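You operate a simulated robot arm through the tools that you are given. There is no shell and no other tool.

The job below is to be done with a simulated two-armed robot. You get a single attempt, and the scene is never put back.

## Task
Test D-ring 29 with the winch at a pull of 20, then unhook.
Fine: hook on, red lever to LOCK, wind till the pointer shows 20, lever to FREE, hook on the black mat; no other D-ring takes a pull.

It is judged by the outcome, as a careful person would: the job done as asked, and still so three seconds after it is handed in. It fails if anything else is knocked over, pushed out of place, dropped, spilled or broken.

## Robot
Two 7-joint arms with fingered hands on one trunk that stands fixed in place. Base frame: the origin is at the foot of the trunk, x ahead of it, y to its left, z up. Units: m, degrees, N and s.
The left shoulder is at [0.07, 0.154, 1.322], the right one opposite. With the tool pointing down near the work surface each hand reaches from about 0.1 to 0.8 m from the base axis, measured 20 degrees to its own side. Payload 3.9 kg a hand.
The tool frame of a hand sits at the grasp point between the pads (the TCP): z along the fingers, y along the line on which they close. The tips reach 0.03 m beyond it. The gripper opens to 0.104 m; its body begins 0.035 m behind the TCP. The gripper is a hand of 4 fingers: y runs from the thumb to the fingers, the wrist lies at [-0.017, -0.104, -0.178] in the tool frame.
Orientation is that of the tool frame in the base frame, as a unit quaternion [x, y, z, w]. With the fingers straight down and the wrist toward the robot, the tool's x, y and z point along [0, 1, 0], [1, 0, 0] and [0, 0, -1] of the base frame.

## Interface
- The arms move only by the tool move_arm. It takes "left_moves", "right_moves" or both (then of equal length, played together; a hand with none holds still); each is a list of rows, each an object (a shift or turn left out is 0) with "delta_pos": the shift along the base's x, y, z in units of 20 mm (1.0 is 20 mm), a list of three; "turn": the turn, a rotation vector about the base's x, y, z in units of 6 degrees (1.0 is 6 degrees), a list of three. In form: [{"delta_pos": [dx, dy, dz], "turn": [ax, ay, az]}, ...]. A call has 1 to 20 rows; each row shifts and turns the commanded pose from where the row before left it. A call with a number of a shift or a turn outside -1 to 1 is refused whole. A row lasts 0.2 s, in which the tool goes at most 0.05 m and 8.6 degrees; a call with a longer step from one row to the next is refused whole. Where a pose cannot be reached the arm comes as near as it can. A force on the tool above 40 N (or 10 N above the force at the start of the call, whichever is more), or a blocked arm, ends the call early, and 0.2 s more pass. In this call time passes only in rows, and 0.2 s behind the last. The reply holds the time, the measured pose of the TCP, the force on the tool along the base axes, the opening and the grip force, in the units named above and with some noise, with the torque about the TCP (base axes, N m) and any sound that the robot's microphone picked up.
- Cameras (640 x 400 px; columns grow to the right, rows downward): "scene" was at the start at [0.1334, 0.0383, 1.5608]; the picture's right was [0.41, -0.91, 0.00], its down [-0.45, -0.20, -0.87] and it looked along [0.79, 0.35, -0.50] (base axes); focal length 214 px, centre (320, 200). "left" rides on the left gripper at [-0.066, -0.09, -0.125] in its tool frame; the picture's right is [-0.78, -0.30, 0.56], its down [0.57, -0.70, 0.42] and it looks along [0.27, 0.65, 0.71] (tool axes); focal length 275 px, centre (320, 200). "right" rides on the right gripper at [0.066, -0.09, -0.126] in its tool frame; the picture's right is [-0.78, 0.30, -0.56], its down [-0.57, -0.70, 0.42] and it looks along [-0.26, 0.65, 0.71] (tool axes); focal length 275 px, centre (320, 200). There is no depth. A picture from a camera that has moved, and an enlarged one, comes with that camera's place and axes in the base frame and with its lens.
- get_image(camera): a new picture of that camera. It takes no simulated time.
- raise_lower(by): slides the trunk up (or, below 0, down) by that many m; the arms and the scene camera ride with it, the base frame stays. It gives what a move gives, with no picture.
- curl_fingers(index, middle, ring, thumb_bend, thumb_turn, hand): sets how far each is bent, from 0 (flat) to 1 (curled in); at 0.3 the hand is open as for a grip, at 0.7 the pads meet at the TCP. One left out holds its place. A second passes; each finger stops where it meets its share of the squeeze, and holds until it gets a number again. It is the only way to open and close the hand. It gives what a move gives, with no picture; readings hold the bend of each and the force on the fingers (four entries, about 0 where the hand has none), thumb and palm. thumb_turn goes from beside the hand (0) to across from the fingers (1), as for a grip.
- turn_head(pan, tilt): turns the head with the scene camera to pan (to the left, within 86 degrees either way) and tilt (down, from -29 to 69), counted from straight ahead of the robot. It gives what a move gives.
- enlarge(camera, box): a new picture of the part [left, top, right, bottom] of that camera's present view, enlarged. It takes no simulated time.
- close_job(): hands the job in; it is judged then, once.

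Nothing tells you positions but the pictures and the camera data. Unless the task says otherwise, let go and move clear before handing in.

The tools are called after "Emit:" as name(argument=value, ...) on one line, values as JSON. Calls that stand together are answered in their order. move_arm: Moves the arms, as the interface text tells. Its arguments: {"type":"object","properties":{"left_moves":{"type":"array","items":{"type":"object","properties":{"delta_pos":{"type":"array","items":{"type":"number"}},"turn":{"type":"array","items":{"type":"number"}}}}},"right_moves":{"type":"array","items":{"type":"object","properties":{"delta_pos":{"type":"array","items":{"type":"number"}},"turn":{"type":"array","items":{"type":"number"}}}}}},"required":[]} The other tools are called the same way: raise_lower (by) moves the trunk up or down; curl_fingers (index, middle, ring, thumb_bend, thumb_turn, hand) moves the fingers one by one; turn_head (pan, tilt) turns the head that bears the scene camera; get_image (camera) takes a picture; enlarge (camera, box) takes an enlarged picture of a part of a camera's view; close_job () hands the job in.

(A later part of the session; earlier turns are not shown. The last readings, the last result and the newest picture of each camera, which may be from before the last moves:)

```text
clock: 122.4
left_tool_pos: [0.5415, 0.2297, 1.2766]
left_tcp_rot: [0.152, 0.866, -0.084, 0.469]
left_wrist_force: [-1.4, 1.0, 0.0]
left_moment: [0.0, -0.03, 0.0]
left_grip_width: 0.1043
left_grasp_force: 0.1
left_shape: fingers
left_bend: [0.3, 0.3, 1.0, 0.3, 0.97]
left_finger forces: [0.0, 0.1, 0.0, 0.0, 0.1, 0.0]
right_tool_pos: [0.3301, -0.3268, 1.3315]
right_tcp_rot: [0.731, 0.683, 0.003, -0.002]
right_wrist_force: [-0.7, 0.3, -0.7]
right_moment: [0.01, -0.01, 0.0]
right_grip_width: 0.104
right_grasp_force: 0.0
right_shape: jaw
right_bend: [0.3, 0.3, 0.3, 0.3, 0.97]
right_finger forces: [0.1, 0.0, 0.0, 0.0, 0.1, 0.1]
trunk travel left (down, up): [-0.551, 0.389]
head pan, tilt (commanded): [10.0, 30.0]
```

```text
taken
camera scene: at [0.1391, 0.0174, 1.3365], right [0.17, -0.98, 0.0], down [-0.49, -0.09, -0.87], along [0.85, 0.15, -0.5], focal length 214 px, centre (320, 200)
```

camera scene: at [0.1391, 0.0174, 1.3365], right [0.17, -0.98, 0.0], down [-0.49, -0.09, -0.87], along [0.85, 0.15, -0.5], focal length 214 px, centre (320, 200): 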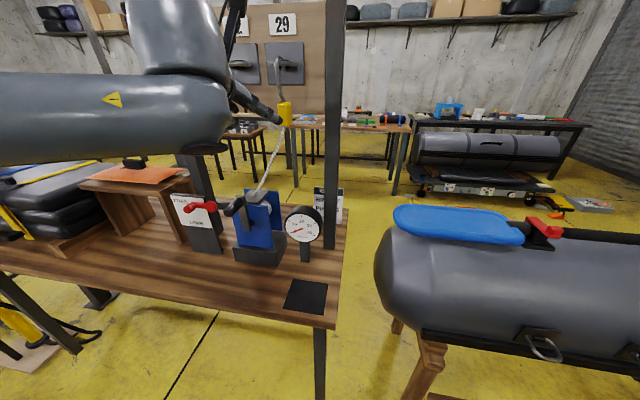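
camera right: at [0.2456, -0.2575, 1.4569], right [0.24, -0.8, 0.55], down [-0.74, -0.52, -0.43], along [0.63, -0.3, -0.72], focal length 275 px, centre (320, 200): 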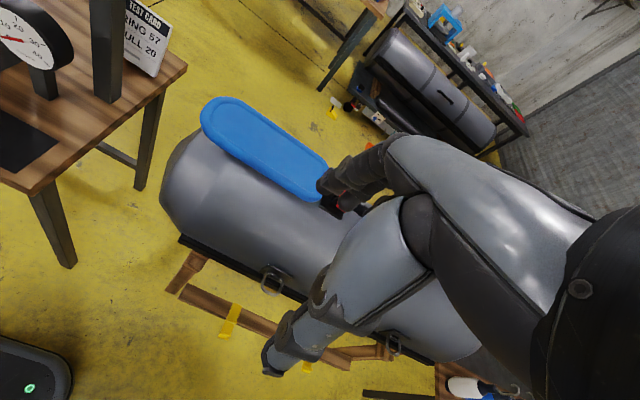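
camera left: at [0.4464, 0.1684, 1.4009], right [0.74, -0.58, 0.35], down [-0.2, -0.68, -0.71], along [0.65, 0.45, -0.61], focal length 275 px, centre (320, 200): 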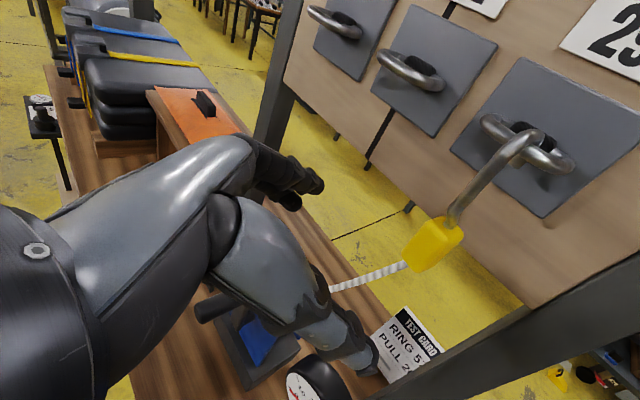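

The hook hangs on ring 29 with the rope running down to the winch. Next is the lever: its knob is at about [0.584, 0.474, 1.010] and it must swing down about 45° to LOCK. I'll close the fingers into a blade and move over in front of the lever at a safe height.

Emit:
move_arm(left_moves=[{"delta_pos": [-0.6, 0.4, 0]}, {"delta_pos": [-0.6, 0.8, 0]}, {"delta_pos": [-0.6, 1, 0]}, {"delta_pos": [0, 1, 0]}, {"delta_pos": [0, 1, 0]}, {"delta_pos": [0, 1, 0]}, {"delta_pos": [0, 1, 0]}, {"delta_pos": [0, 1, 0]}, {"delta_pos": [0, 1, 0]}, {"delta_pos": [0, 1, 0]}, {"delta_pos": [0, 1, 0]}, {"delta_pos": [0, 1, 0]}, {"delta_pos": [0, 0.8, 0]}])

Emit:
curl_fingers(hand="left", index=0.7, middle=0.7, thumb_bend=0.7)

Emit:
turn_head(pan=30, tilt=25)

Emit:
get_image(camera="scene")

Emit:
get_image(camera="left")

```text
clock: 125.2
left_tool_pos: [0.5062, 0.4682, 1.2747]
left_tcp_rot: [0.152, 0.866, -0.084, 0.468]
left_wrist_force: [0.2, 0.1, 0.2]
left_moment: [0.0, 0.0, 0.03]
left_grip_width: 0.1041
left_grasp_force: 0.0
left_shape: fingers
left_bend: [0.3, 0.3, 1.0, 0.3, 0.97]
left_finger forces: [0.0, 0.0, 0.0, 0.0, 0.1, 0.0]
right_tool_pos: [0.3307, -0.328, 1.331]
right_tcp_rot: [0.73, 0.683, 0.003, -0.002]
right_wrist_force: [0.4, 0.8, 0.7]
right_moment: [-0.02, -0.03, 0.0]
right_grip_width: 0.104
right_grasp_force: 0.1
right_shape: jaw
right_bend: [0.3, 0.3, 0.3, 0.3, 0.97]
right_finger forces: [0.0, 0.1, 0.1, 0.0, 0.0, 0.1]
trunk travel left (down, up): [-0.551, 0.389]
head pan, tilt (commanded): [10.0, 30.0]
```

```text
clock: 126.2
left_tool_pos: [0.5066, 0.4678, 1.2749]
left_tcp_rot: [0.152, 0.866, -0.084, 0.469]
left_wrist_force: [0.0, -1.0, -0.3]
left_moment: [0.01, 0.02, 0.04]
left_grip_width: 0.0032
left_grasp_force: 0.2
left_shape: fingers
left_bend: [0.7, 0.7, 1.0, 0.7, 0.97]
left_finger forces: [0.0, 0.0, 0.0, 0.1, 0.0, 0.0]
right_tool_pos: [0.33, -0.3273, 1.3297]
right_tcp_rot: [0.731, 0.683, 0.003, -0.003]
right_wrist_force: [0.0, -0.1, 0.4]
right_moment: [-0.01, 0.0, -0.02]
right_grip_width: 0.104
right_grasp_force: 0.0
right_shape: jaw
right_bend: [0.3, 0.3, 0.3, 0.3, 0.97]
right_finger forces: [0.0, 0.1, 0.1, 0.1, 0.1, 0.0]
trunk travel left (down, up): [-0.551, 0.389]
head pan, tilt (commanded): [10.0, 30.0]
```

```text
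clock: 127.0
left_tool_pos: [0.5063, 0.4668, 1.274]
left_tcp_rot: [0.152, 0.866, -0.084, 0.469]
left_wrist_force: [1.0, 0.0, 0.1]
left_moment: [0.0, 0.01, -0.01]
left_grip_width: 0.0034
left_grasp_force: 0.0
left_shape: fingers
left_bend: [0.7, 0.7, 1.0, 0.7, 0.97]
left_finger forces: [0.0, 0.0, 0.0, 0.0, 0.0, 0.0]
right_tool_pos: [0.3316, -0.3271, 1.331]
right_tcp_rot: [0.731, 0.683, 0.002, -0.002]
right_wrist_force: [0.3, -0.4, -0.3]
right_moment: [0.0, 0.0, -0.03]
right_grip_width: 0.1037
right_grasp_force: 0.0
right_shape: jaw
right_bend: [0.3, 0.3, 0.3, 0.3, 0.97]
right_finger forces: [0.0, 0.0, 0.0, 0.1, 0.1, 0.0]
trunk travel left (down, up): [-0.551, 0.389]
head pan, tilt (commanded): [30.0, 25.0]
```

```text
taken
camera scene: at [0.1305, 0.0472, 1.3444], right [0.5, -0.87, 0.0], down [-0.37, -0.21, -0.91], along [0.78, 0.45, -0.42], focal length 214 px, centre (320, 200)
```

scene: 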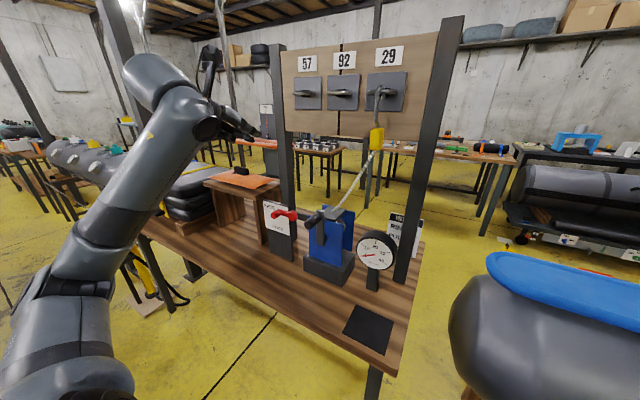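

```text
taken
camera left: at [0.4111, 0.4068, 1.3999], right [0.74, -0.58, 0.35], down [-0.2, -0.68, -0.71], along [0.65, 0.45, -0.61], focal length 275 px, centre (320, 200)
```

left: 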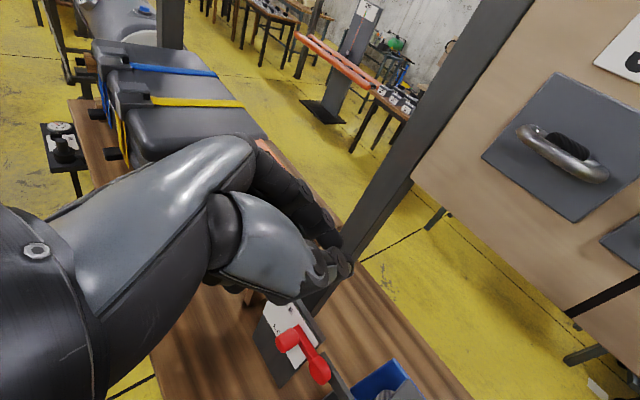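

Clear view now: hook on 29, rope to the winch, lever and hand both visible. I'll zoom in on the lever and winch for exact positions.

Emit:
enlarge(camera="scene", box=[250, 190, 360, 290])

Emit:
enlarge(camera="left", box=[230, 260, 430, 400])

Emit:
enlarge(camera="scene", box=[340, 60, 420, 200])

```text
4.00 times, centred on (305, 240) of scene
camera zoom: at [0.1305, 0.0472, 1.3444], right [0.5, -0.87, 0.0], down [-0.37, -0.21, -0.91], along [0.78, 0.45, -0.42], focal length 858 px, centre (380, 40)
```

zoom: 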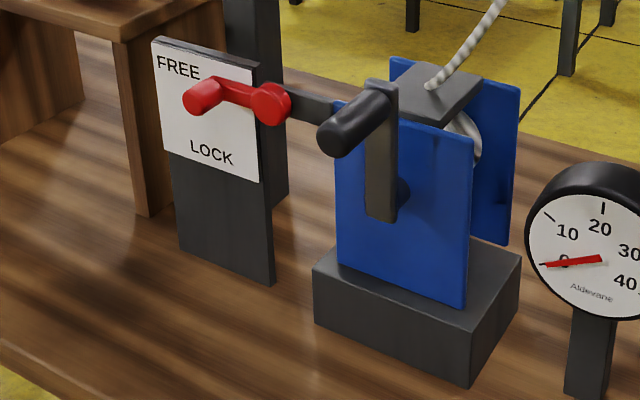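

```text
2.86 times, centred on (330, 330) of left
camera zoom: at [0.4111, 0.4068, 1.3999], right [0.74, -0.58, 0.35], down [-0.2, -0.68, -0.71], along [0.65, 0.45, -0.61], focal length 786 px, centre (291, -171)
```

zoom: 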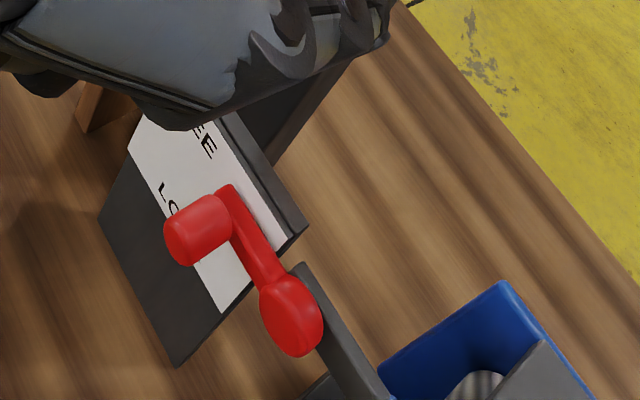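

```text
2.86 times, centred on (380, 130) of scene
camera zoom: at [0.1305, 0.0472, 1.3444], right [0.5, -0.87, 0.0], down [-0.37, -0.21, -0.91], along [0.78, 0.45, -0.42], focal length 613 px, centre (149, 400)
```

zoom: 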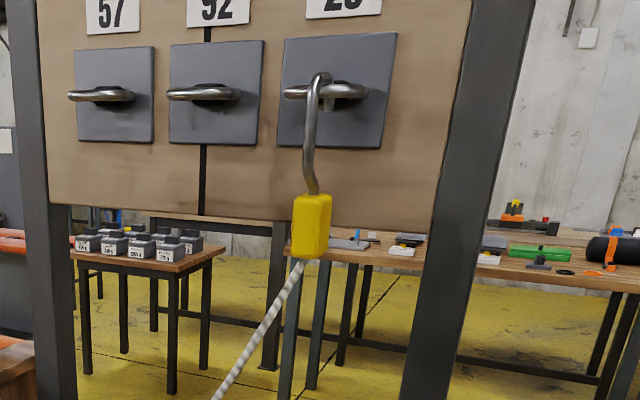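

Geometry confirmed: lever knob front at [0.584, 0.474, 1.011], crank handle axis at y≈0.308, z≈1.056 with radius ≈0.077 about [y 0.303, z 0.98]. I'll lower the hand in front of the lever, then move forward above the knob.

Emit:
raise_lower(by=-0.195)

Emit:
move_arm(left_moves=[{"delta_pos": [0.6, 0.05, 0]}, {"delta_pos": [0.6, 0.05, 0]}, {"delta_pos": [0.6, 0.05, 0]}, {"delta_pos": [0.6, 0.05, 0]}, {"delta_pos": [0.6, 0, 0]}, {"delta_pos": [0.6, 0, 0]}])

Emit:
get_image(camera="left")

Emit:
get_image(camera="scene")

```text
clock: 129.2
left_tool_pos: [0.5065, 0.4687, 1.08]
left_tcp_rot: [0.151, 0.866, -0.084, 0.469]
left_wrist_force: [-0.7, -0.2, 0.3]
left_moment: [-0.03, 0.02, 0.0]
left_grip_width: 0.0033
left_grasp_force: 0.2
left_shape: fingers
left_bend: [0.7, 0.7, 1.0, 0.7, 0.97]
left_finger forces: [0.1, 0.0, 0.0, 0.0, 0.1, 0.1]
right_tool_pos: [0.3295, -0.3276, 1.1357]
right_tcp_rot: [0.73, 0.684, 0.002, -0.002]
right_wrist_force: [-0.1, -0.4, 0.8]
right_moment: [-0.03, 0.0, -0.02]
right_grip_width: 0.1039
right_grasp_force: 0.1
right_shape: jaw
right_bend: [0.3, 0.3, 0.3, 0.3, 0.97]
right_finger forces: [0.1, 0.0, 0.0, 0.0, 0.0, 0.1]
trunk travel left (down, up): [-0.356, 0.584]
head pan, tilt (commanded): [30.0, 25.0]
```

```text
clock: 130.6
left_tool_pos: [0.5802, 0.4715, 1.0794]
left_tcp_rot: [0.153, 0.866, -0.084, 0.468]
left_wrist_force: [0.5, 0.4, -0.8]
left_moment: [0.01, 0.04, -0.02]
left_grip_width: 0.0033
left_grasp_force: 0.0
left_shape: fingers
left_bend: [0.7, 0.7, 1.0, 0.7, 0.97]
left_finger forces: [0.1, 0.1, 0.1, 0.1, 0.1, 0.1]
right_tool_pos: [0.3308, -0.3272, 1.1354]
right_tcp_rot: [0.731, 0.682, 0.003, -0.002]
right_wrist_force: [-0.1, -0.5, -1.2]
right_moment: [0.02, 0.01, -0.05]
right_grip_width: 0.1038
right_grasp_force: 0.0
right_shape: jaw
right_bend: [0.3, 0.3, 0.3, 0.3, 0.97]
right_finger forces: [0.0, 0.0, 0.0, 0.0, 0.0, 0.0]
trunk travel left (down, up): [-0.356, 0.584]
head pan, tilt (commanded): [30.0, 25.0]
```

```text
taken
camera left: at [0.484, 0.4106, 1.2048], right [0.74, -0.58, 0.35], down [-0.2, -0.68, -0.71], along [0.65, 0.45, -0.61], focal length 275 px, centre (320, 200)
```

left: 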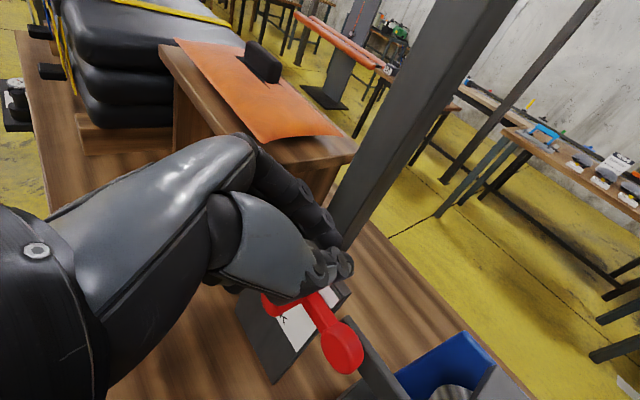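

```text
taken
camera scene: at [0.1308, 0.0472, 1.1494], right [0.5, -0.87, 0.0], down [-0.37, -0.21, -0.91], along [0.78, 0.45, -0.42], focal length 214 px, centre (320, 200)
```

scene: 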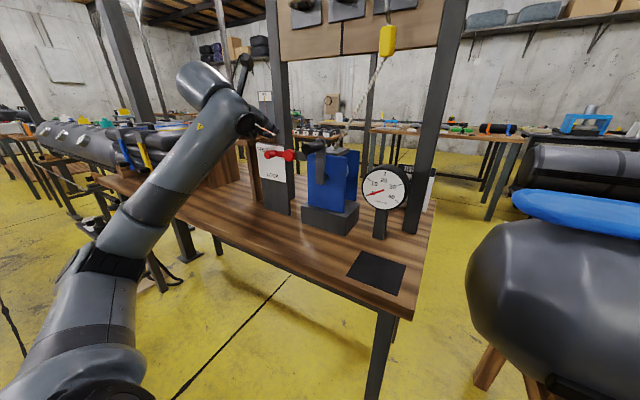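

The hand is above the lever. Zooming to see how fingers and knob line up.

Emit:
enlarge(camera="scene", box=[220, 100, 340, 200])

Emit:
enlarge(camera="left", box=[210, 230, 390, 390])

```text
4.00 times, centred on (280, 150) of scene
camera zoom: at [0.1308, 0.0472, 1.1494], right [0.5, -0.87, 0.0], down [-0.37, -0.21, -0.91], along [0.78, 0.45, -0.42], focal length 858 px, centre (480, 400)
```

zoom: 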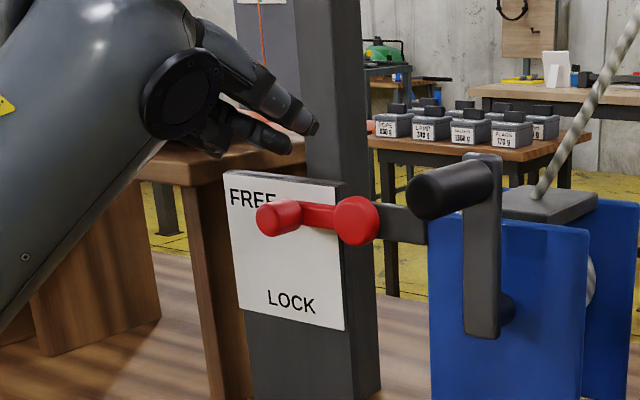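

```text
2.50 times, centred on (300, 310) of left
camera zoom: at [0.484, 0.4106, 1.2048], right [0.74, -0.58, 0.35], down [-0.2, -0.68, -0.71], along [0.65, 0.45, -0.61], focal length 688 px, centre (370, -75)
```

zoom: 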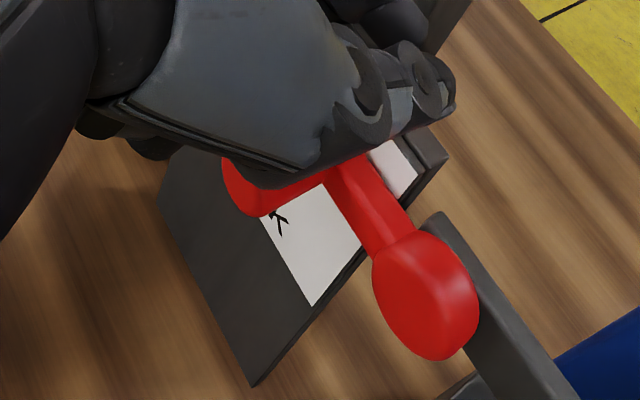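

The finger blade is directly above the knob. I'll press down with the trunk in small steps.

Emit:
raise_lower(by=-0.025)

Emit:
enlarge(camera="scene", box=[220, 80, 340, 180])

```text
clock: 131.3
left_tool_pos: [0.5802, 0.4707, 1.0553]
left_tcp_rot: [0.151, 0.866, -0.084, 0.469]
left_wrist_force: [-0.9, 0.1, 0.4]
left_moment: [0.0, 0.01, -0.03]
left_grip_width: 0.0034
left_grasp_force: 0.0
left_shape: fingers
left_bend: [0.7, 0.7, 1.0, 0.7, 0.97]
left_finger forces: [0.0, 0.0, 0.1, 0.0, 0.0, 0.0]
right_tool_pos: [0.3305, -0.3272, 1.1113]
right_tcp_rot: [0.731, 0.683, 0.003, -0.003]
right_wrist_force: [0.0, -0.7, 0.2]
right_moment: [-0.01, -0.04, 0.01]
right_grip_width: 0.104
right_grasp_force: 0.1
right_shape: jaw
right_bend: [0.3, 0.3, 0.3, 0.3, 0.97]
right_finger forces: [0.1, 0.0, 0.0, 0.0, 0.0, 0.1]
trunk travel left (down, up): [-0.331, 0.609]
head pan, tilt (commanded): [30.0, 25.0]
```

```text
4.00 times, centred on (280, 130) of scene
camera zoom: at [0.1302, 0.0473, 1.1244], right [0.5, -0.87, 0.0], down [-0.37, -0.21, -0.91], along [0.78, 0.45, -0.42], focal length 858 px, centre (480, 480)
```

zoom: 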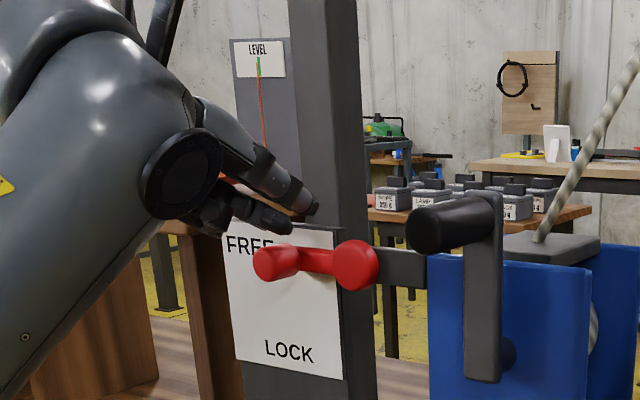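

Nearly touching. Continuing down with a slight shift to the right along the lever's arc.

Emit:
raise_lower(by=-0.02)

Emit:
enlarge(camera="scene", box=[220, 60, 340, 160])

```text
clock: 131.9
left_tool_pos: [0.5778, 0.4718, 1.0348]
left_tcp_rot: [0.152, 0.867, -0.084, 0.467]
left_wrist_force: [-0.4, 0.7, 0.4]
left_moment: [-0.03, 0.02, 0.01]
left_grip_width: 0.0032
left_grasp_force: 0.1
left_shape: fingers
left_bend: [0.7, 0.7, 1.0, 0.7, 0.97]
left_finger forces: [0.0, 0.0, 0.1, 0.0, 0.1, 0.0]
right_tool_pos: [0.3314, -0.3283, 1.0896]
right_tcp_rot: [0.73, 0.683, 0.002, -0.002]
right_wrist_force: [0.3, -0.2, 0.0]
right_moment: [0.02, 0.04, 0.0]
right_grip_width: 0.1039
right_grasp_force: 0.0
right_shape: jaw
right_bend: [0.3, 0.3, 0.3, 0.3, 0.97]
right_finger forces: [0.1, 0.0, 0.0, 0.0, 0.0, 0.1]
trunk travel left (down, up): [-0.311, 0.629]
head pan, tilt (commanded): [30.0, 25.0]
```

```text
4.00 times, centred on (280, 110) of scene
camera zoom: at [0.1303, 0.0473, 1.1044], right [0.5, -0.87, 0.0], down [-0.37, -0.21, -0.91], along [0.78, 0.45, -0.42], focal length 858 px, centre (480, 560)
```

zoom: 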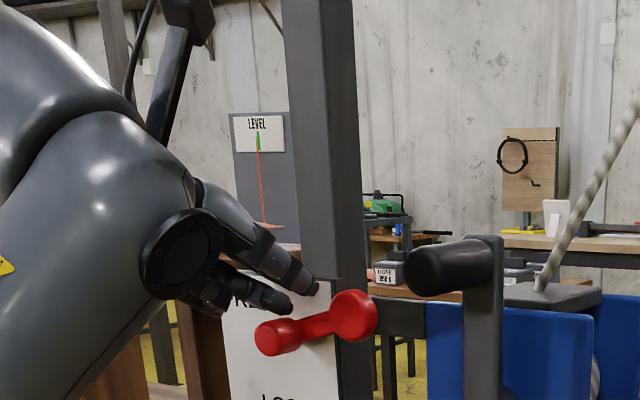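

The lever is turning down with almost no force. Continuing toward LOCK.

Emit:
move_arm(left_moves=[{"delta_pos": [0.05, -0.25, 0]}])

Emit:
raise_lower(by=-0.02)

Emit:
enlarge(camera="scene", box=[220, 50, 340, 150])

```text
clock: 132.3
left_tool_pos: [0.5807, 0.4661, 1.0358]
left_tcp_rot: [0.153, 0.866, -0.085, 0.469]
left_wrist_force: [0.2, -0.4, 1.1]
left_moment: [0.03, 0.0, 0.02]
left_grip_width: 0.0031
left_grasp_force: 0.1
left_shape: fingers
left_bend: [0.7, 0.7, 1.0, 0.7, 0.97]
left_finger forces: [0.0, 0.0, 0.2, 0.1, 0.0, 0.0]
right_tool_pos: [0.3295, -0.3271, 1.0905]
right_tcp_rot: [0.731, 0.682, 0.002, -0.003]
right_wrist_force: [-0.2, -0.6, 0.2]
right_moment: [-0.02, -0.01, 0.02]
right_grip_width: 0.1041
right_grasp_force: 0.2
right_shape: jaw
right_bend: [0.3, 0.3, 0.3, 0.3, 0.97]
right_finger forces: [0.1, 0.1, 0.0, 0.0, 0.0, 0.0]
trunk travel left (down, up): [-0.311, 0.629]
head pan, tilt (commanded): [30.0, 25.0]
```

```text
clock: 133.0
left_tool_pos: [0.5789, 0.4658, 1.0149]
left_tcp_rot: [0.151, 0.866, -0.084, 0.469]
left_wrist_force: [-0.6, -0.3, -0.6]
left_moment: [-0.05, -0.02, 0.01]
left_grip_width: 0.0029
left_grasp_force: 0.0
left_shape: fingers
left_bend: [0.7, 0.7, 1.0, 0.7, 0.97]
left_finger forces: [0.0, 0.0, 0.1, 0.0, 0.1, 0.0]
right_tool_pos: [0.3296, -0.327, 1.071]
right_tcp_rot: [0.731, 0.683, 0.003, -0.002]
right_wrist_force: [0.0, -0.2, 0.5]
right_moment: [-0.03, 0.03, 0.0]
right_grip_width: 0.1039
right_grasp_force: 0.0
right_shape: jaw
right_bend: [0.3, 0.3, 0.3, 0.3, 0.97]
right_finger forces: [0.0, 0.0, 0.0, 0.0, 0.0, 0.0]
trunk travel left (down, up): [-0.291, 0.649]
head pan, tilt (commanded): [30.0, 25.0]
```

```text
4.00 times, centred on (280, 100) of scene
camera zoom: at [0.1302, 0.0473, 1.0844], right [0.5, -0.87, 0.0], down [-0.37, -0.21, -0.91], along [0.78, 0.45, -0.42], focal length 858 px, centre (480, 600)
```

zoom: 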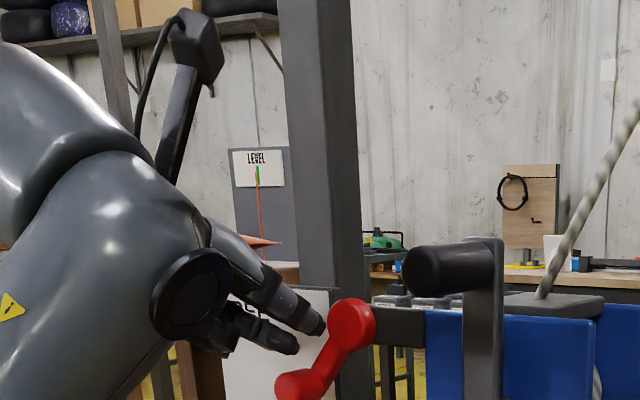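

The lever is now about 50° down. Let me see it relative to the LOCK mark.

Emit:
enlarge(camera="scene", box=[250, 100, 350, 190])

Emit:
enlarge(camera="left", box=[210, 210, 410, 390])

```text
4.44 times, centred on (300, 145) of scene
camera zoom: at [0.1302, 0.0473, 1.0844], right [0.5, -0.87, 0.0], down [-0.37, -0.21, -0.91], along [0.78, 0.45, -0.42], focal length 953 px, centre (409, 444)
```

zoom: 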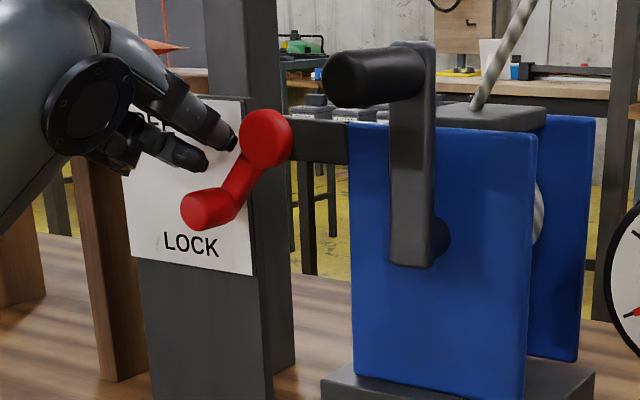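

```text
2.22 times, centred on (310, 300) of left
camera zoom: at [0.4841, 0.4055, 1.1402], right [0.74, -0.58, 0.35], down [-0.2, -0.68, -0.71], along [0.65, 0.45, -0.61], focal length 612 px, centre (342, -22)
```

zoom: 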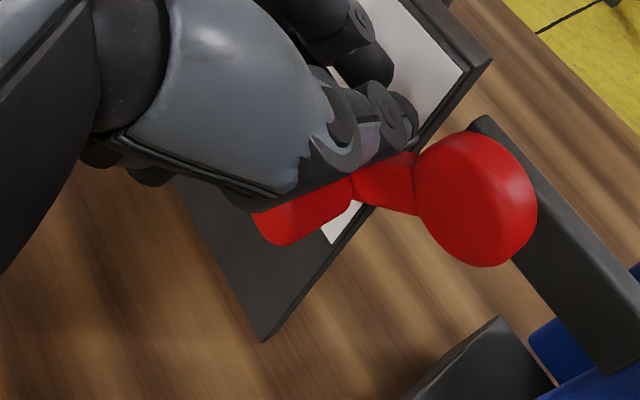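

The knob is right above the LOCK label, turned about 55°. I'll press a little further to make sure it has reached its stop.

Emit:
raise_lower(by=-0.012)

Emit:
enlarge(camera="scene", box=[250, 90, 350, 180])

```text
clock: 133.6
left_tool_pos: [0.5789, 0.4668, 1.0033]
left_tcp_rot: [0.151, 0.866, -0.085, 0.468]
left_wrist_force: [1.4, 1.1, 0.3]
left_moment: [-0.02, 0.0, 0.03]
left_grip_width: 0.0011
left_grasp_force: 0.1
left_shape: fingers
left_bend: [0.7, 0.7, 1.0, 0.71, 0.97]
left_finger forces: [0.1, 0.0, 0.0, 0.0, 1.2, 0.1]
right_tool_pos: [0.331, -0.3273, 1.0583]
right_tcp_rot: [0.731, 0.683, 0.003, -0.003]
right_wrist_force: [0.7, -0.2, 0.0]
right_moment: [0.0, -0.03, 0.0]
right_grip_width: 0.1038
right_grasp_force: 0.0
right_shape: jaw
right_bend: [0.3, 0.3, 0.3, 0.3, 0.97]
right_finger forces: [0.0, 0.1, 0.0, 0.0, 0.0, 0.0]
trunk travel left (down, up): [-0.279, 0.661]
head pan, tilt (commanded): [30.0, 25.0]
```

```text
4.44 times, centred on (300, 135) of scene
camera zoom: at [0.1304, 0.0475, 1.0724], right [0.5, -0.87, 0.0], down [-0.37, -0.21, -0.91], along [0.78, 0.45, -0.42], focal length 953 px, centre (409, 489)
```

zoom: 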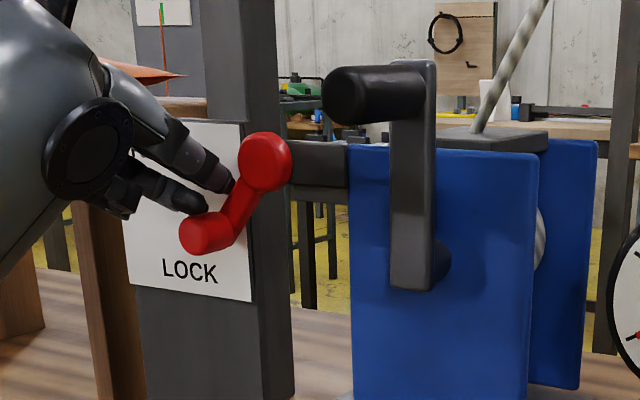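

Finger and knob are touching again; one more small press to test the stop.

Emit:
raise_lower(by=-0.008)

Emit:
enlarge(camera="scene", box=[250, 90, 350, 180])

```text
clock: 134.2
left_tool_pos: [0.5778, 0.4659, 0.9965]
left_tcp_rot: [0.152, 0.866, -0.083, 0.469]
left_wrist_force: [-2.2, 6.4, 7.0]
left_moment: [0.03, -0.09, 0.11]
left_grip_width: 0.0002
left_grasp_force: 5.4
left_shape: fingers
left_bend: [0.69, 0.69, 1.0, 0.72, 0.96]
left_finger forces: [0.0, 3.4, 0.1, 0.0, 7.2, 0.1]
right_tool_pos: [0.3299, -0.3268, 1.0518]
right_tcp_rot: [0.731, 0.682, 0.003, -0.002]
right_wrist_force: [-0.1, 0.8, -0.1]
right_moment: [0.03, -0.02, -0.02]
right_grip_width: 0.1039
right_grasp_force: 0.1
right_shape: jaw
right_bend: [0.3, 0.3, 0.3, 0.3, 0.97]
right_finger forces: [0.0, 0.0, 0.0, 0.0, 0.0, 0.0]
trunk travel left (down, up): [-0.271, 0.669]
head pan, tilt (commanded): [30.0, 25.0]
```

```text
4.44 times, centred on (300, 135) of scene
camera zoom: at [0.1291, 0.048, 1.0646], right [0.5, -0.87, 0.0], down [-0.36, -0.21, -0.91], along [0.78, 0.45, -0.42], focal length 953 px, centre (409, 489)
```

zoom: 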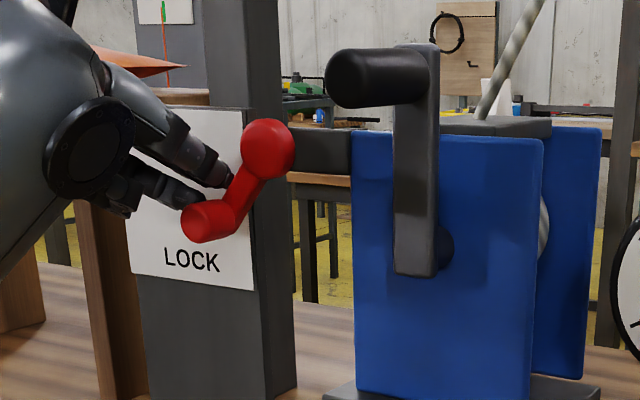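

The lever is firmly at its LOCK stop (7 N resistance, no further movement). I'll back off upward and withdraw, then check that it stays.

Emit:
raise_lower(by=0.02)

Emit:
move_arm(left_moves=[{"delta_pos": [-0.7, 0, 0.2]}, {"delta_pos": [-0.7, 0, 0.2]}, {"delta_pos": [-0.7, 0, 0.2]}, {"delta_pos": [-0.7, 0, 0.2]}, {"delta_pos": [-0.7, 0, 0.2]}, {"delta_pos": [-0.7, 0, 0.2]}])

Emit:
enlarge(camera="scene", box=[220, 60, 420, 220])

Emit:
get_image(camera="left")

```text
clock: 134.8
left_tool_pos: [0.5812, 0.4665, 1.0141]
left_tcp_rot: [0.152, 0.867, -0.085, 0.467]
left_wrist_force: [0.6, 0.0, 0.8]
left_moment: [0.0, 0.02, -0.03]
left_grip_width: 0.002
left_grasp_force: 0.1
left_shape: fingers
left_bend: [0.7, 0.7, 1.0, 0.7, 0.97]
left_finger forces: [0.0, 0.0, 0.1, 0.0, 0.0, 0.0]
right_tool_pos: [0.3303, -0.3273, 1.0714]
right_tcp_rot: [0.731, 0.683, 0.003, -0.002]
right_wrist_force: [-0.1, -0.2, 0.4]
right_moment: [-0.01, 0.02, -0.01]
right_grip_width: 0.1039
right_grasp_force: 0.0
right_shape: jaw
right_bend: [0.3, 0.3, 0.3, 0.3, 0.97]
right_finger forces: [0.0, 0.0, 0.1, 0.1, 0.1, 0.0]
trunk travel left (down, up): [-0.291, 0.649]
head pan, tilt (commanded): [30.0, 25.0]
```

```text
clock: 136.2
left_tool_pos: [0.4953, 0.4658, 1.0382]
left_tcp_rot: [0.151, 0.867, -0.084, 0.468]
left_wrist_force: [0.2, -1.2, 0.3]
left_moment: [-0.02, -0.01, -0.01]
left_grip_width: 0.0022
left_grasp_force: 0.0
left_shape: fingers
left_bend: [0.7, 0.7, 1.0, 0.7, 0.97]
left_finger forces: [0.0, 0.1, 0.1, 0.1, 0.0, 0.0]
right_tool_pos: [0.3308, -0.3269, 1.0706]
right_tcp_rot: [0.73, 0.683, 0.002, -0.002]
right_wrist_force: [0.4, -0.2, 0.2]
right_moment: [-0.01, 0.02, 0.02]
right_grip_width: 0.104
right_grasp_force: 0.0
right_shape: jaw
right_bend: [0.3, 0.3, 0.3, 0.3, 0.97]
right_finger forces: [0.0, 0.0, 0.1, 0.0, 0.0, 0.0]
trunk travel left (down, up): [-0.291, 0.649]
head pan, tilt (commanded): [30.0, 25.0]
```

```text
2.50 times, centred on (320, 140) of scene
camera zoom: at [0.1303, 0.0473, 1.0845], right [0.5, -0.87, 0.0], down [-0.37, -0.21, -0.91], along [0.78, 0.45, -0.42], focal length 536 px, centre (320, 350)
```

zoom: 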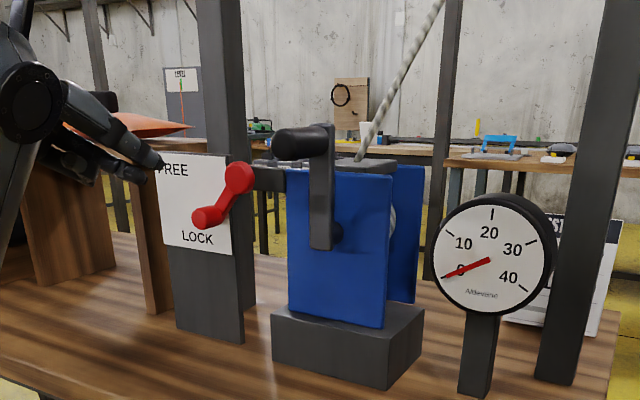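

```text
taken
camera left: at [0.3999, 0.4051, 1.1634], right [0.74, -0.58, 0.35], down [-0.2, -0.68, -0.71], along [0.65, 0.45, -0.61], focal length 275 px, centre (320, 200)
```

left: 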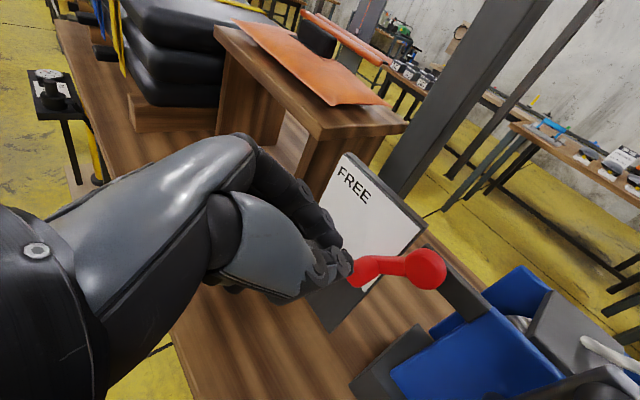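

The lever points at LOCK and stays there; the gauge still reads 0. Next is the crank: I'll draw back, move in front of the handle, and turn the hand to point straight along the handle's axis.

Emit:
move_arm(left_moves=[{"delta_pos": [-0.5, -1, 0.1], "turn": [0, 0, 0.3]}, {"delta_pos": [-0.5, -1, 0.1], "turn": [0, 0, 0.3]}, {"delta_pos": [-0.5, -1, 0.1], "turn": [0, 0, 0.3]}, {"delta_pos": [-0.5, -1, 0.1], "turn": [0, 0, 0.3]}, {"delta_pos": [-0.5, -1, 0.1], "turn": [0, 0, 0.3]}, {"delta_pos": [-0.5, -1, 0.1], "turn": [0, 0, 0.3]}, {"delta_pos": [-0.5, -1, 0.1], "turn": [0, 0, 0.3]}, {"delta_pos": [-0.2, -0.9, 0], "turn": [0, 0, 0.4]}, {"turn": [-0.09, -1, 0]}, {"turn": [-0.09, -1, 0]}, {"turn": [-0.09, -1, 0]}])

Emit:
curl_fingers(hand="left", index=0.42, middle=0.42, thumb_bend=0.42)

Emit:
get_image(camera="left")

Emit:
get_image(camera="scene")

```text
clock: 138.7
left_tool_pos: [0.4404, 0.3082, 1.0768]
left_tcp_rot: [0.032, 0.794, -0.031, 0.606]
left_wrist_force: [-0.4, 0.2, -0.1]
left_moment: [-0.02, 0.0, 0.0]
left_grip_width: 0.0023
left_grasp_force: 0.0
left_shape: fingers
left_bend: [0.7, 0.7, 1.0, 0.7, 0.97]
left_finger forces: [0.0, 0.1, 0.1, 0.0, 0.0, 0.0]
left hand out of reach, approached as far as the arm can: row 10, 11
right_tool_pos: [0.3313, -0.326, 1.0718]
right_tcp_rot: [0.731, 0.682, 0.002, -0.002]
right_wrist_force: [-0.2, -0.3, 0.6]
right_moment: [-0.04, 0.0, -0.01]
right_grip_width: 0.1038
right_grasp_force: 0.2
right_shape: jaw
right_bend: [0.3, 0.3, 0.3, 0.3, 0.97]
right_finger forces: [0.0, 0.0, 0.0, 0.0, 0.0, 0.1]
trunk travel left (down, up): [-0.291, 0.649]
head pan, tilt (commanded): [30.0, 25.0]
```

```text
clock: 139.7
left_tool_pos: [0.4388, 0.3062, 1.0789]
left_tcp_rot: [0.034, 0.794, -0.029, 0.606]
left_wrist_force: [-0.2, -0.1, 0.5]
left_moment: [-0.01, 0.03, -0.01]
left_grip_width: 0.074
left_grasp_force: 0.0
left_shape: fingers
left_bend: [0.42, 0.42, 1.0, 0.42, 0.97]
left_finger forces: [0.0, 0.0, 0.1, 0.1, 0.0, 0.0]
right_tool_pos: [0.3295, -0.3262, 1.0718]
right_tcp_rot: [0.731, 0.682, 0.002, -0.003]
right_wrist_force: [-0.3, 0.1, 0.1]
right_moment: [0.04, 0.01, 0.04]
right_grip_width: 0.1039
right_grasp_force: 0.0
right_shape: jaw
right_bend: [0.3, 0.3, 0.3, 0.3, 0.97]
right_finger forces: [0.0, 0.1, 0.0, 0.1, 0.0, 0.0]
trunk travel left (down, up): [-0.291, 0.649]
head pan, tilt (commanded): [30.0, 25.0]
```

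```text
taken
camera left: at [0.3273, 0.2261, 1.1759], right [0.71, -0.36, 0.6], down [0.2, -0.72, -0.66], along [0.67, 0.59, -0.45], focal length 275 px, centre (320, 200)
```

left: 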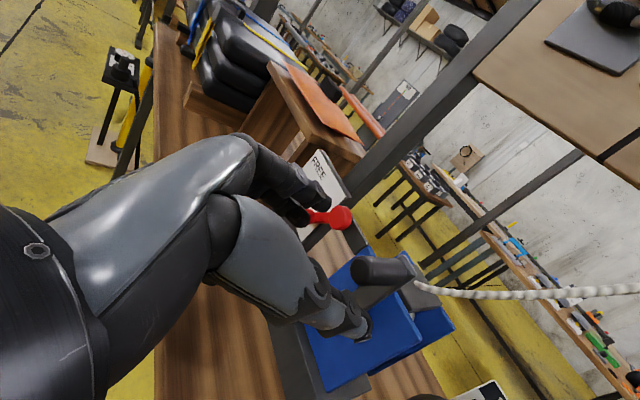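

```text
taken
camera scene: at [0.1304, 0.0473, 1.0844], right [0.5, -0.87, 0.0], down [-0.37, -0.21, -0.91], along [0.78, 0.45, -0.42], focal length 214 px, centre (320, 200)
```

scene: 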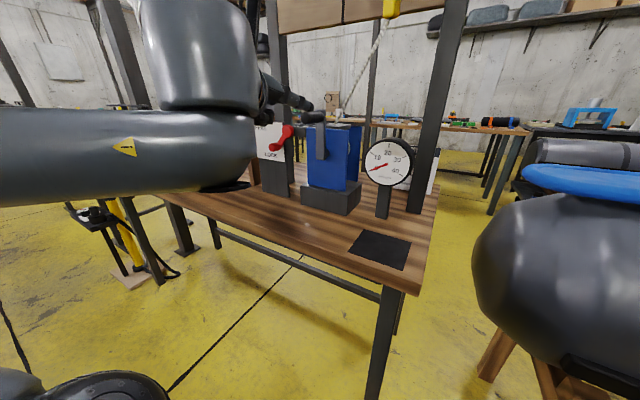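

The hand now points along the handle's axis. I'll lower the trunk a bit so the whole crank circle is within reach, and bring the hand level with the handle.

Emit:
raise_lower(by=-0.1)

Emit:
move_arm(left_moves=[{"delta_pos": [0, 0.02, 0.8]}, {"delta_pos": [0, 0.02, 0.8]}, {"delta_pos": [0, 0.02, 0.8]}, {"delta_pos": [0, 0.02, 0.8]}, {"delta_pos": [0, 0.02, 0.7]}])

Emit:
get_image(camera="left")

Emit:
get_image(camera="scene")

```text
clock: 141.0
left_tool_pos: [0.4384, 0.3059, 0.9782]
left_tcp_rot: [0.034, 0.794, -0.029, 0.607]
left_wrist_force: [-0.4, 0.3, -0.1]
left_moment: [-0.01, -0.01, 0.0]
left_grip_width: 0.074
left_grasp_force: 0.1
left_shape: fingers
left_bend: [0.42, 0.42, 1.0, 0.42, 0.97]
left_finger forces: [0.0, 0.0, 0.0, 0.0, 0.0, 0.0]
right_tool_pos: [0.3299, -0.3271, 0.9716]
right_tcp_rot: [0.73, 0.683, 0.003, -0.002]
right_wrist_force: [-0.7, 0.3, -0.6]
right_moment: [-0.04, -0.01, 0.01]
right_grip_width: 0.1039
right_grasp_force: 0.1
right_shape: jaw
right_bend: [0.3, 0.3, 0.3, 0.3, 0.97]
right_finger forces: [0.0, 0.1, 0.0, 0.0, 0.1, 0.1]
trunk travel left (down, up): [-0.191, 0.749]
head pan, tilt (commanded): [30.0, 25.0]
```

```text
clock: 142.2
left_tool_pos: [0.4393, 0.3094, 1.0563]
left_tcp_rot: [0.034, 0.794, -0.029, 0.607]
left_wrist_force: [0.0, 0.1, 0.3]
left_moment: [-0.05, -0.02, 0.02]
left_grip_width: 0.0742
left_grasp_force: 0.0
left_shape: fingers
left_bend: [0.42, 0.42, 1.0, 0.42, 0.97]
left_finger forces: [0.0, 0.0, 0.1, 0.0, 0.1, 0.0]
right_tool_pos: [0.3313, -0.3274, 0.9706]
right_tcp_rot: [0.731, 0.683, 0.003, -0.002]
right_wrist_force: [0.8, 0.4, 0.7]
right_moment: [0.03, 0.0, -0.02]
right_grip_width: 0.1039
right_grasp_force: 0.0
right_shape: jaw
right_bend: [0.3, 0.3, 0.3, 0.3, 0.97]
right_finger forces: [0.0, 0.1, 0.0, 0.1, 0.0, 0.0]
trunk travel left (down, up): [-0.191, 0.749]
head pan, tilt (commanded): [30.0, 25.0]
```

```text
taken
camera left: at [0.327, 0.2285, 1.1536], right [0.71, -0.36, 0.6], down [0.2, -0.73, -0.66], along [0.67, 0.59, -0.45], focal length 275 px, centre (320, 200)
```

left: 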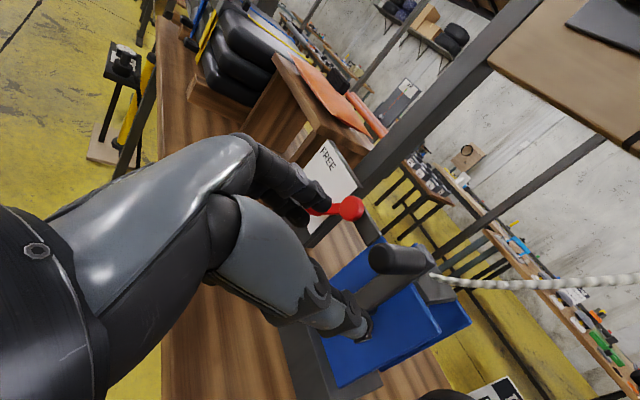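

```text
taken
camera scene: at [0.1305, 0.0472, 0.9844], right [0.5, -0.87, 0.0], down [-0.37, -0.21, -0.91], along [0.78, 0.45, -0.42], focal length 214 px, centre (320, 200)
```

scene: 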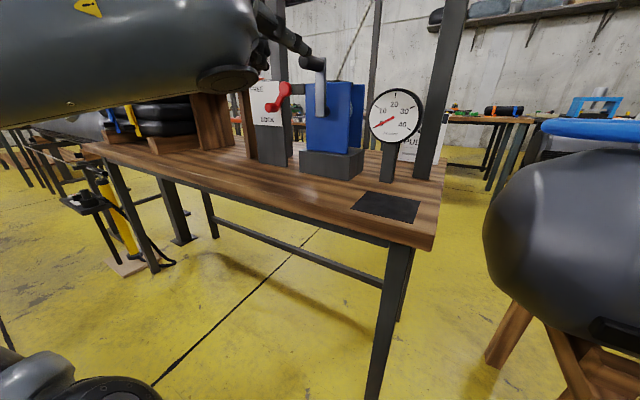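

The handle is directly ahead between thumb and fingers. Moving forward to straddle it.

Emit:
move_arm(left_moves=[{"delta_pos": [0.75, 0, -0.05]}, {"delta_pos": [0.75, 0, -0.05]}, {"delta_pos": [0.75, 0, -0.05]}, {"delta_pos": [0.75, 0, 0]}, {"delta_pos": [0.75, 0, 0]}, {"delta_pos": [0.75, 0, 0]}])

Emit:
get_image(camera="left")

Emit:
enlarge(camera="scene", box=[240, 20, 440, 180])

```text
clock: 143.6
left_tool_pos: [0.5283, 0.3089, 1.0536]
left_tcp_rot: [0.034, 0.794, -0.029, 0.607]
left_wrist_force: [0.3, -0.2, 0.8]
left_moment: [-0.02, 0.0, 0.01]
left_grip_width: 0.0737
left_grasp_force: 0.1
left_shape: fingers
left_bend: [0.42, 0.42, 1.0, 0.42, 0.97]
left_finger forces: [0.1, 0.0, 0.1, 0.1, 0.1, 0.0]
right_tool_pos: [0.3309, -0.3276, 0.9713]
right_tcp_rot: [0.73, 0.683, 0.003, -0.002]
right_wrist_force: [0.4, -0.4, 0.0]
right_moment: [0.01, 0.03, -0.01]
right_grip_width: 0.1037
right_grasp_force: 0.1
right_shape: jaw
right_bend: [0.3, 0.3, 0.3, 0.3, 0.97]
right_finger forces: [0.0, 0.0, 0.0, 0.0, 0.1, 0.1]
trunk travel left (down, up): [-0.191, 0.749]
head pan, tilt (commanded): [30.0, 25.0]
```

```text
taken
camera left: at [0.4177, 0.2283, 1.1509], right [0.71, -0.36, 0.6], down [0.2, -0.72, -0.66], along [0.67, 0.59, -0.45], focal length 275 px, centre (320, 200)
```

left: 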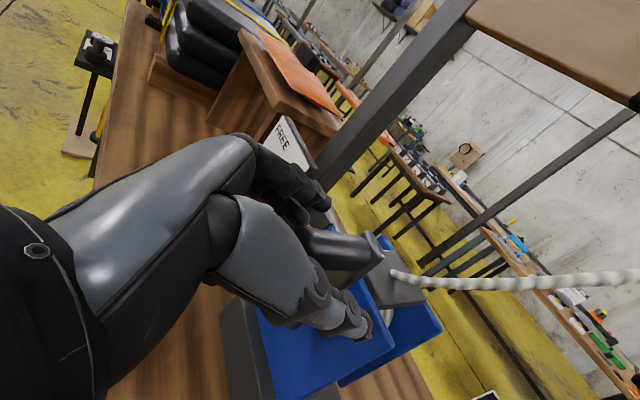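

```text
2.50 times, centred on (340, 100) of scene
camera zoom: at [0.1307, 0.0472, 0.9844], right [0.5, -0.87, 0.0], down [-0.37, -0.21, -0.91], along [0.78, 0.45, -0.42], focal length 536 px, centre (270, 450)
```

zoom: 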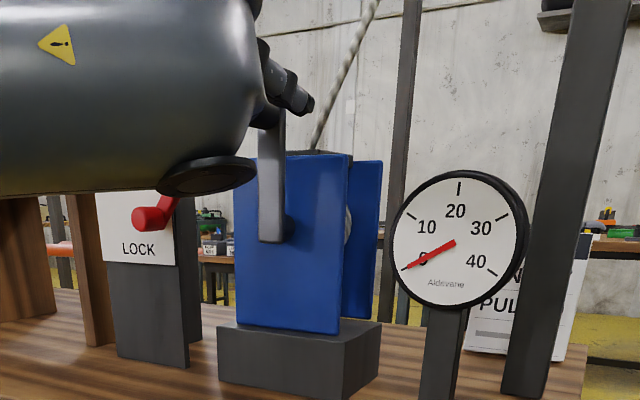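

The handle sits between thumb and fingers, and the gauge is in good view. Closing on the handle.

Emit:
curl_fingers(hand="left", index=0.62, middle=0.62, thumb_bend=0.62)

Emit:
enlarge(camera="left", box=[220, 150, 440, 370])

```text
clock: 144.6
left_tool_pos: [0.5285, 0.3097, 1.0538]
left_tcp_rot: [0.034, 0.793, -0.029, 0.607]
left_wrist_force: [0.5, 1.6, 0.5]
left_moment: [0.0, -0.01, 0.03]
left_grip_width: 0.0254
left_grasp_force: 1.4
left_shape: fingers
left_bend: [0.6, 0.62, 1.0, 0.62, 0.97]
left_finger forces: [1.3, 0.0, 0.1, 0.1, 0.0, 0.0]
right_tool_pos: [0.331, -0.3277, 0.9716]
right_tcp_rot: [0.731, 0.683, 0.003, -0.003]
right_wrist_force: [1.0, 0.2, -0.1]
right_moment: [0.02, -0.02, -0.04]
right_grip_width: 0.1039
right_grasp_force: 0.1
right_shape: jaw
right_bend: [0.3, 0.3, 0.3, 0.3, 0.97]
right_finger forces: [0.0, 0.0, 0.0, 0.1, 0.1, 0.0]
trunk travel left (down, up): [-0.191, 0.749]
head pan, tilt (commanded): [30.0, 25.0]
```

```text
1.82 times, centred on (330, 260) of left
camera zoom: at [0.4173, 0.2285, 1.151], right [0.71, -0.36, 0.6], down [0.2, -0.72, -0.66], along [0.67, 0.59, -0.45], focal length 500 px, centre (302, 91)
```

zoom: 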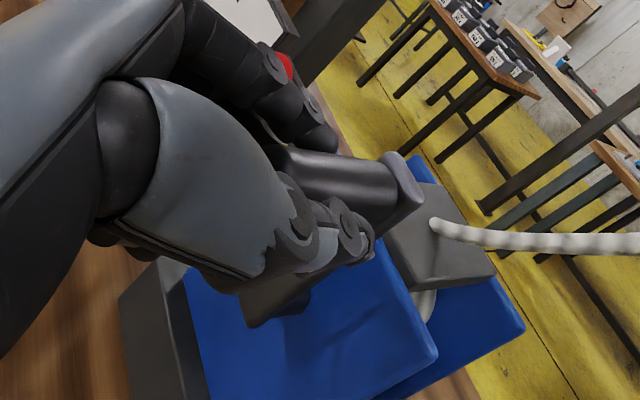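

Index touches the handle; I'll tighten slightly so thumb and fingers hold it together.

Emit:
curl_fingers(hand="left", index=0.7, middle=0.7, thumb_bend=0.7)

Emit:
enlarge(camera="left", box=[220, 150, 440, 370])

Emit:
enlarge(camera="scene", box=[300, 20, 440, 140])

```text
clock: 145.6
left_tool_pos: [0.5282, 0.3086, 1.0535]
left_tcp_rot: [0.035, 0.794, -0.029, 0.607]
left_wrist_force: [2.8, 1.3, 0.5]
left_moment: [0.04, -0.01, 0.01]
left_grip_width: 0.0218
left_grasp_force: 7.9
left_shape: fingers
left_bend: [0.62, 0.67, 1.0, 0.64, 0.97]
left_finger forces: [5.6, 2.7, 0.0, 0.0, 6.7, 0.0]
right_tool_pos: [0.3302, -0.3275, 0.9716]
right_tcp_rot: [0.731, 0.682, 0.003, -0.002]
right_wrist_force: [0.1, 1.2, 0.4]
right_moment: [0.0, 0.0, -0.01]
right_grip_width: 0.1037
right_grasp_force: 0.1
right_shape: jaw
right_bend: [0.3, 0.3, 0.3, 0.3, 0.97]
right_finger forces: [0.1, 0.1, 0.0, 0.0, 0.0, 0.1]
trunk travel left (down, up): [-0.191, 0.749]
head pan, tilt (commanded): [30.0, 25.0]
```

```text
1.82 times, centred on (330, 260) of left
camera zoom: at [0.4175, 0.2285, 1.1509], right [0.71, -0.36, 0.6], down [0.2, -0.72, -0.66], along [0.67, 0.59, -0.45], focal length 500 px, centre (302, 91)
```

zoom: 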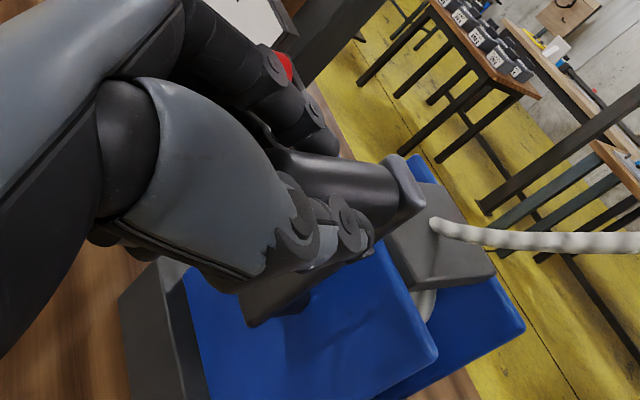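

```text
3.33 times, centred on (370, 80) of scene
camera zoom: at [0.1307, 0.0475, 0.9844], right [0.5, -0.87, 0.0], down [-0.37, -0.21, -0.91], along [0.78, 0.45, -0.42], focal length 715 px, centre (153, 600)
```

zoom: 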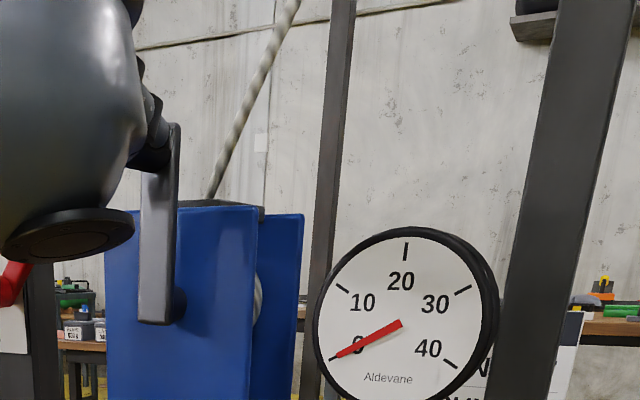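

Good grip on the handle (about 8 N). I'll try turning it a little clockwise (toward the right) and watch force and gauge.

Emit:
move_arm(left_moves=[{"delta_pos": [0, -0.33, -0.015]}, {"delta_pos": [0, -0.33, -0.04]}, {"delta_pos": [0, -0.32, -0.075]}])

Emit:
enlarge(camera="scene", box=[260, 20, 440, 160])

```text
clock: 146.4
left_tool_pos: [0.5296, 0.2893, 1.0511]
left_tcp_rot: [0.033, 0.794, -0.029, 0.606]
left_wrist_force: [1.9, 2.0, 2.6]
left_moment: [0.16, -0.11, 0.05]
left_grip_width: 0.0221
left_grasp_force: 8.7
left_shape: fingers
left_bend: [0.63, 0.67, 1.0, 0.64, 0.99]
left_finger forces: [8.0, 2.7, 0.1, 0.1, 6.8, 0.1]
right_tool_pos: [0.331, -0.3262, 0.971]
right_tcp_rot: [0.731, 0.682, 0.002, -0.003]
right_wrist_force: [-0.1, 0.5, 0.2]
right_moment: [0.02, 0.01, 0.0]
right_grip_width: 0.1038
right_grasp_force: 0.0
right_shape: jaw
right_bend: [0.3, 0.3, 0.3, 0.3, 0.97]
right_finger forces: [0.1, 0.0, 0.0, 0.0, 0.0, 0.0]
trunk travel left (down, up): [-0.191, 0.749]
head pan, tilt (commanded): [30.0, 25.0]
```

```text
2.86 times, centred on (350, 90) of scene
camera zoom: at [0.1306, 0.0474, 0.9844], right [0.5, -0.87, 0.0], down [-0.37, -0.21, -0.91], along [0.78, 0.45, -0.42], focal length 613 px, centre (234, 514)
```

zoom: 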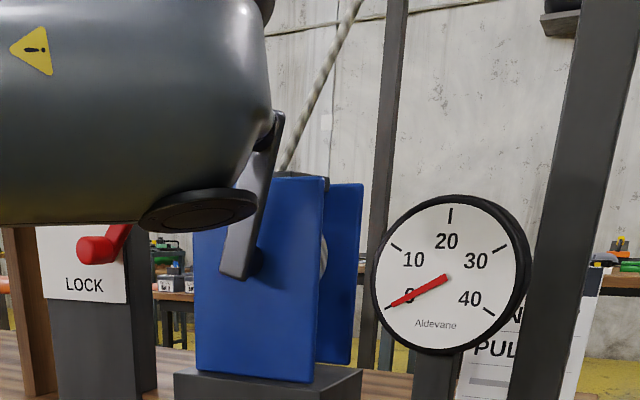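

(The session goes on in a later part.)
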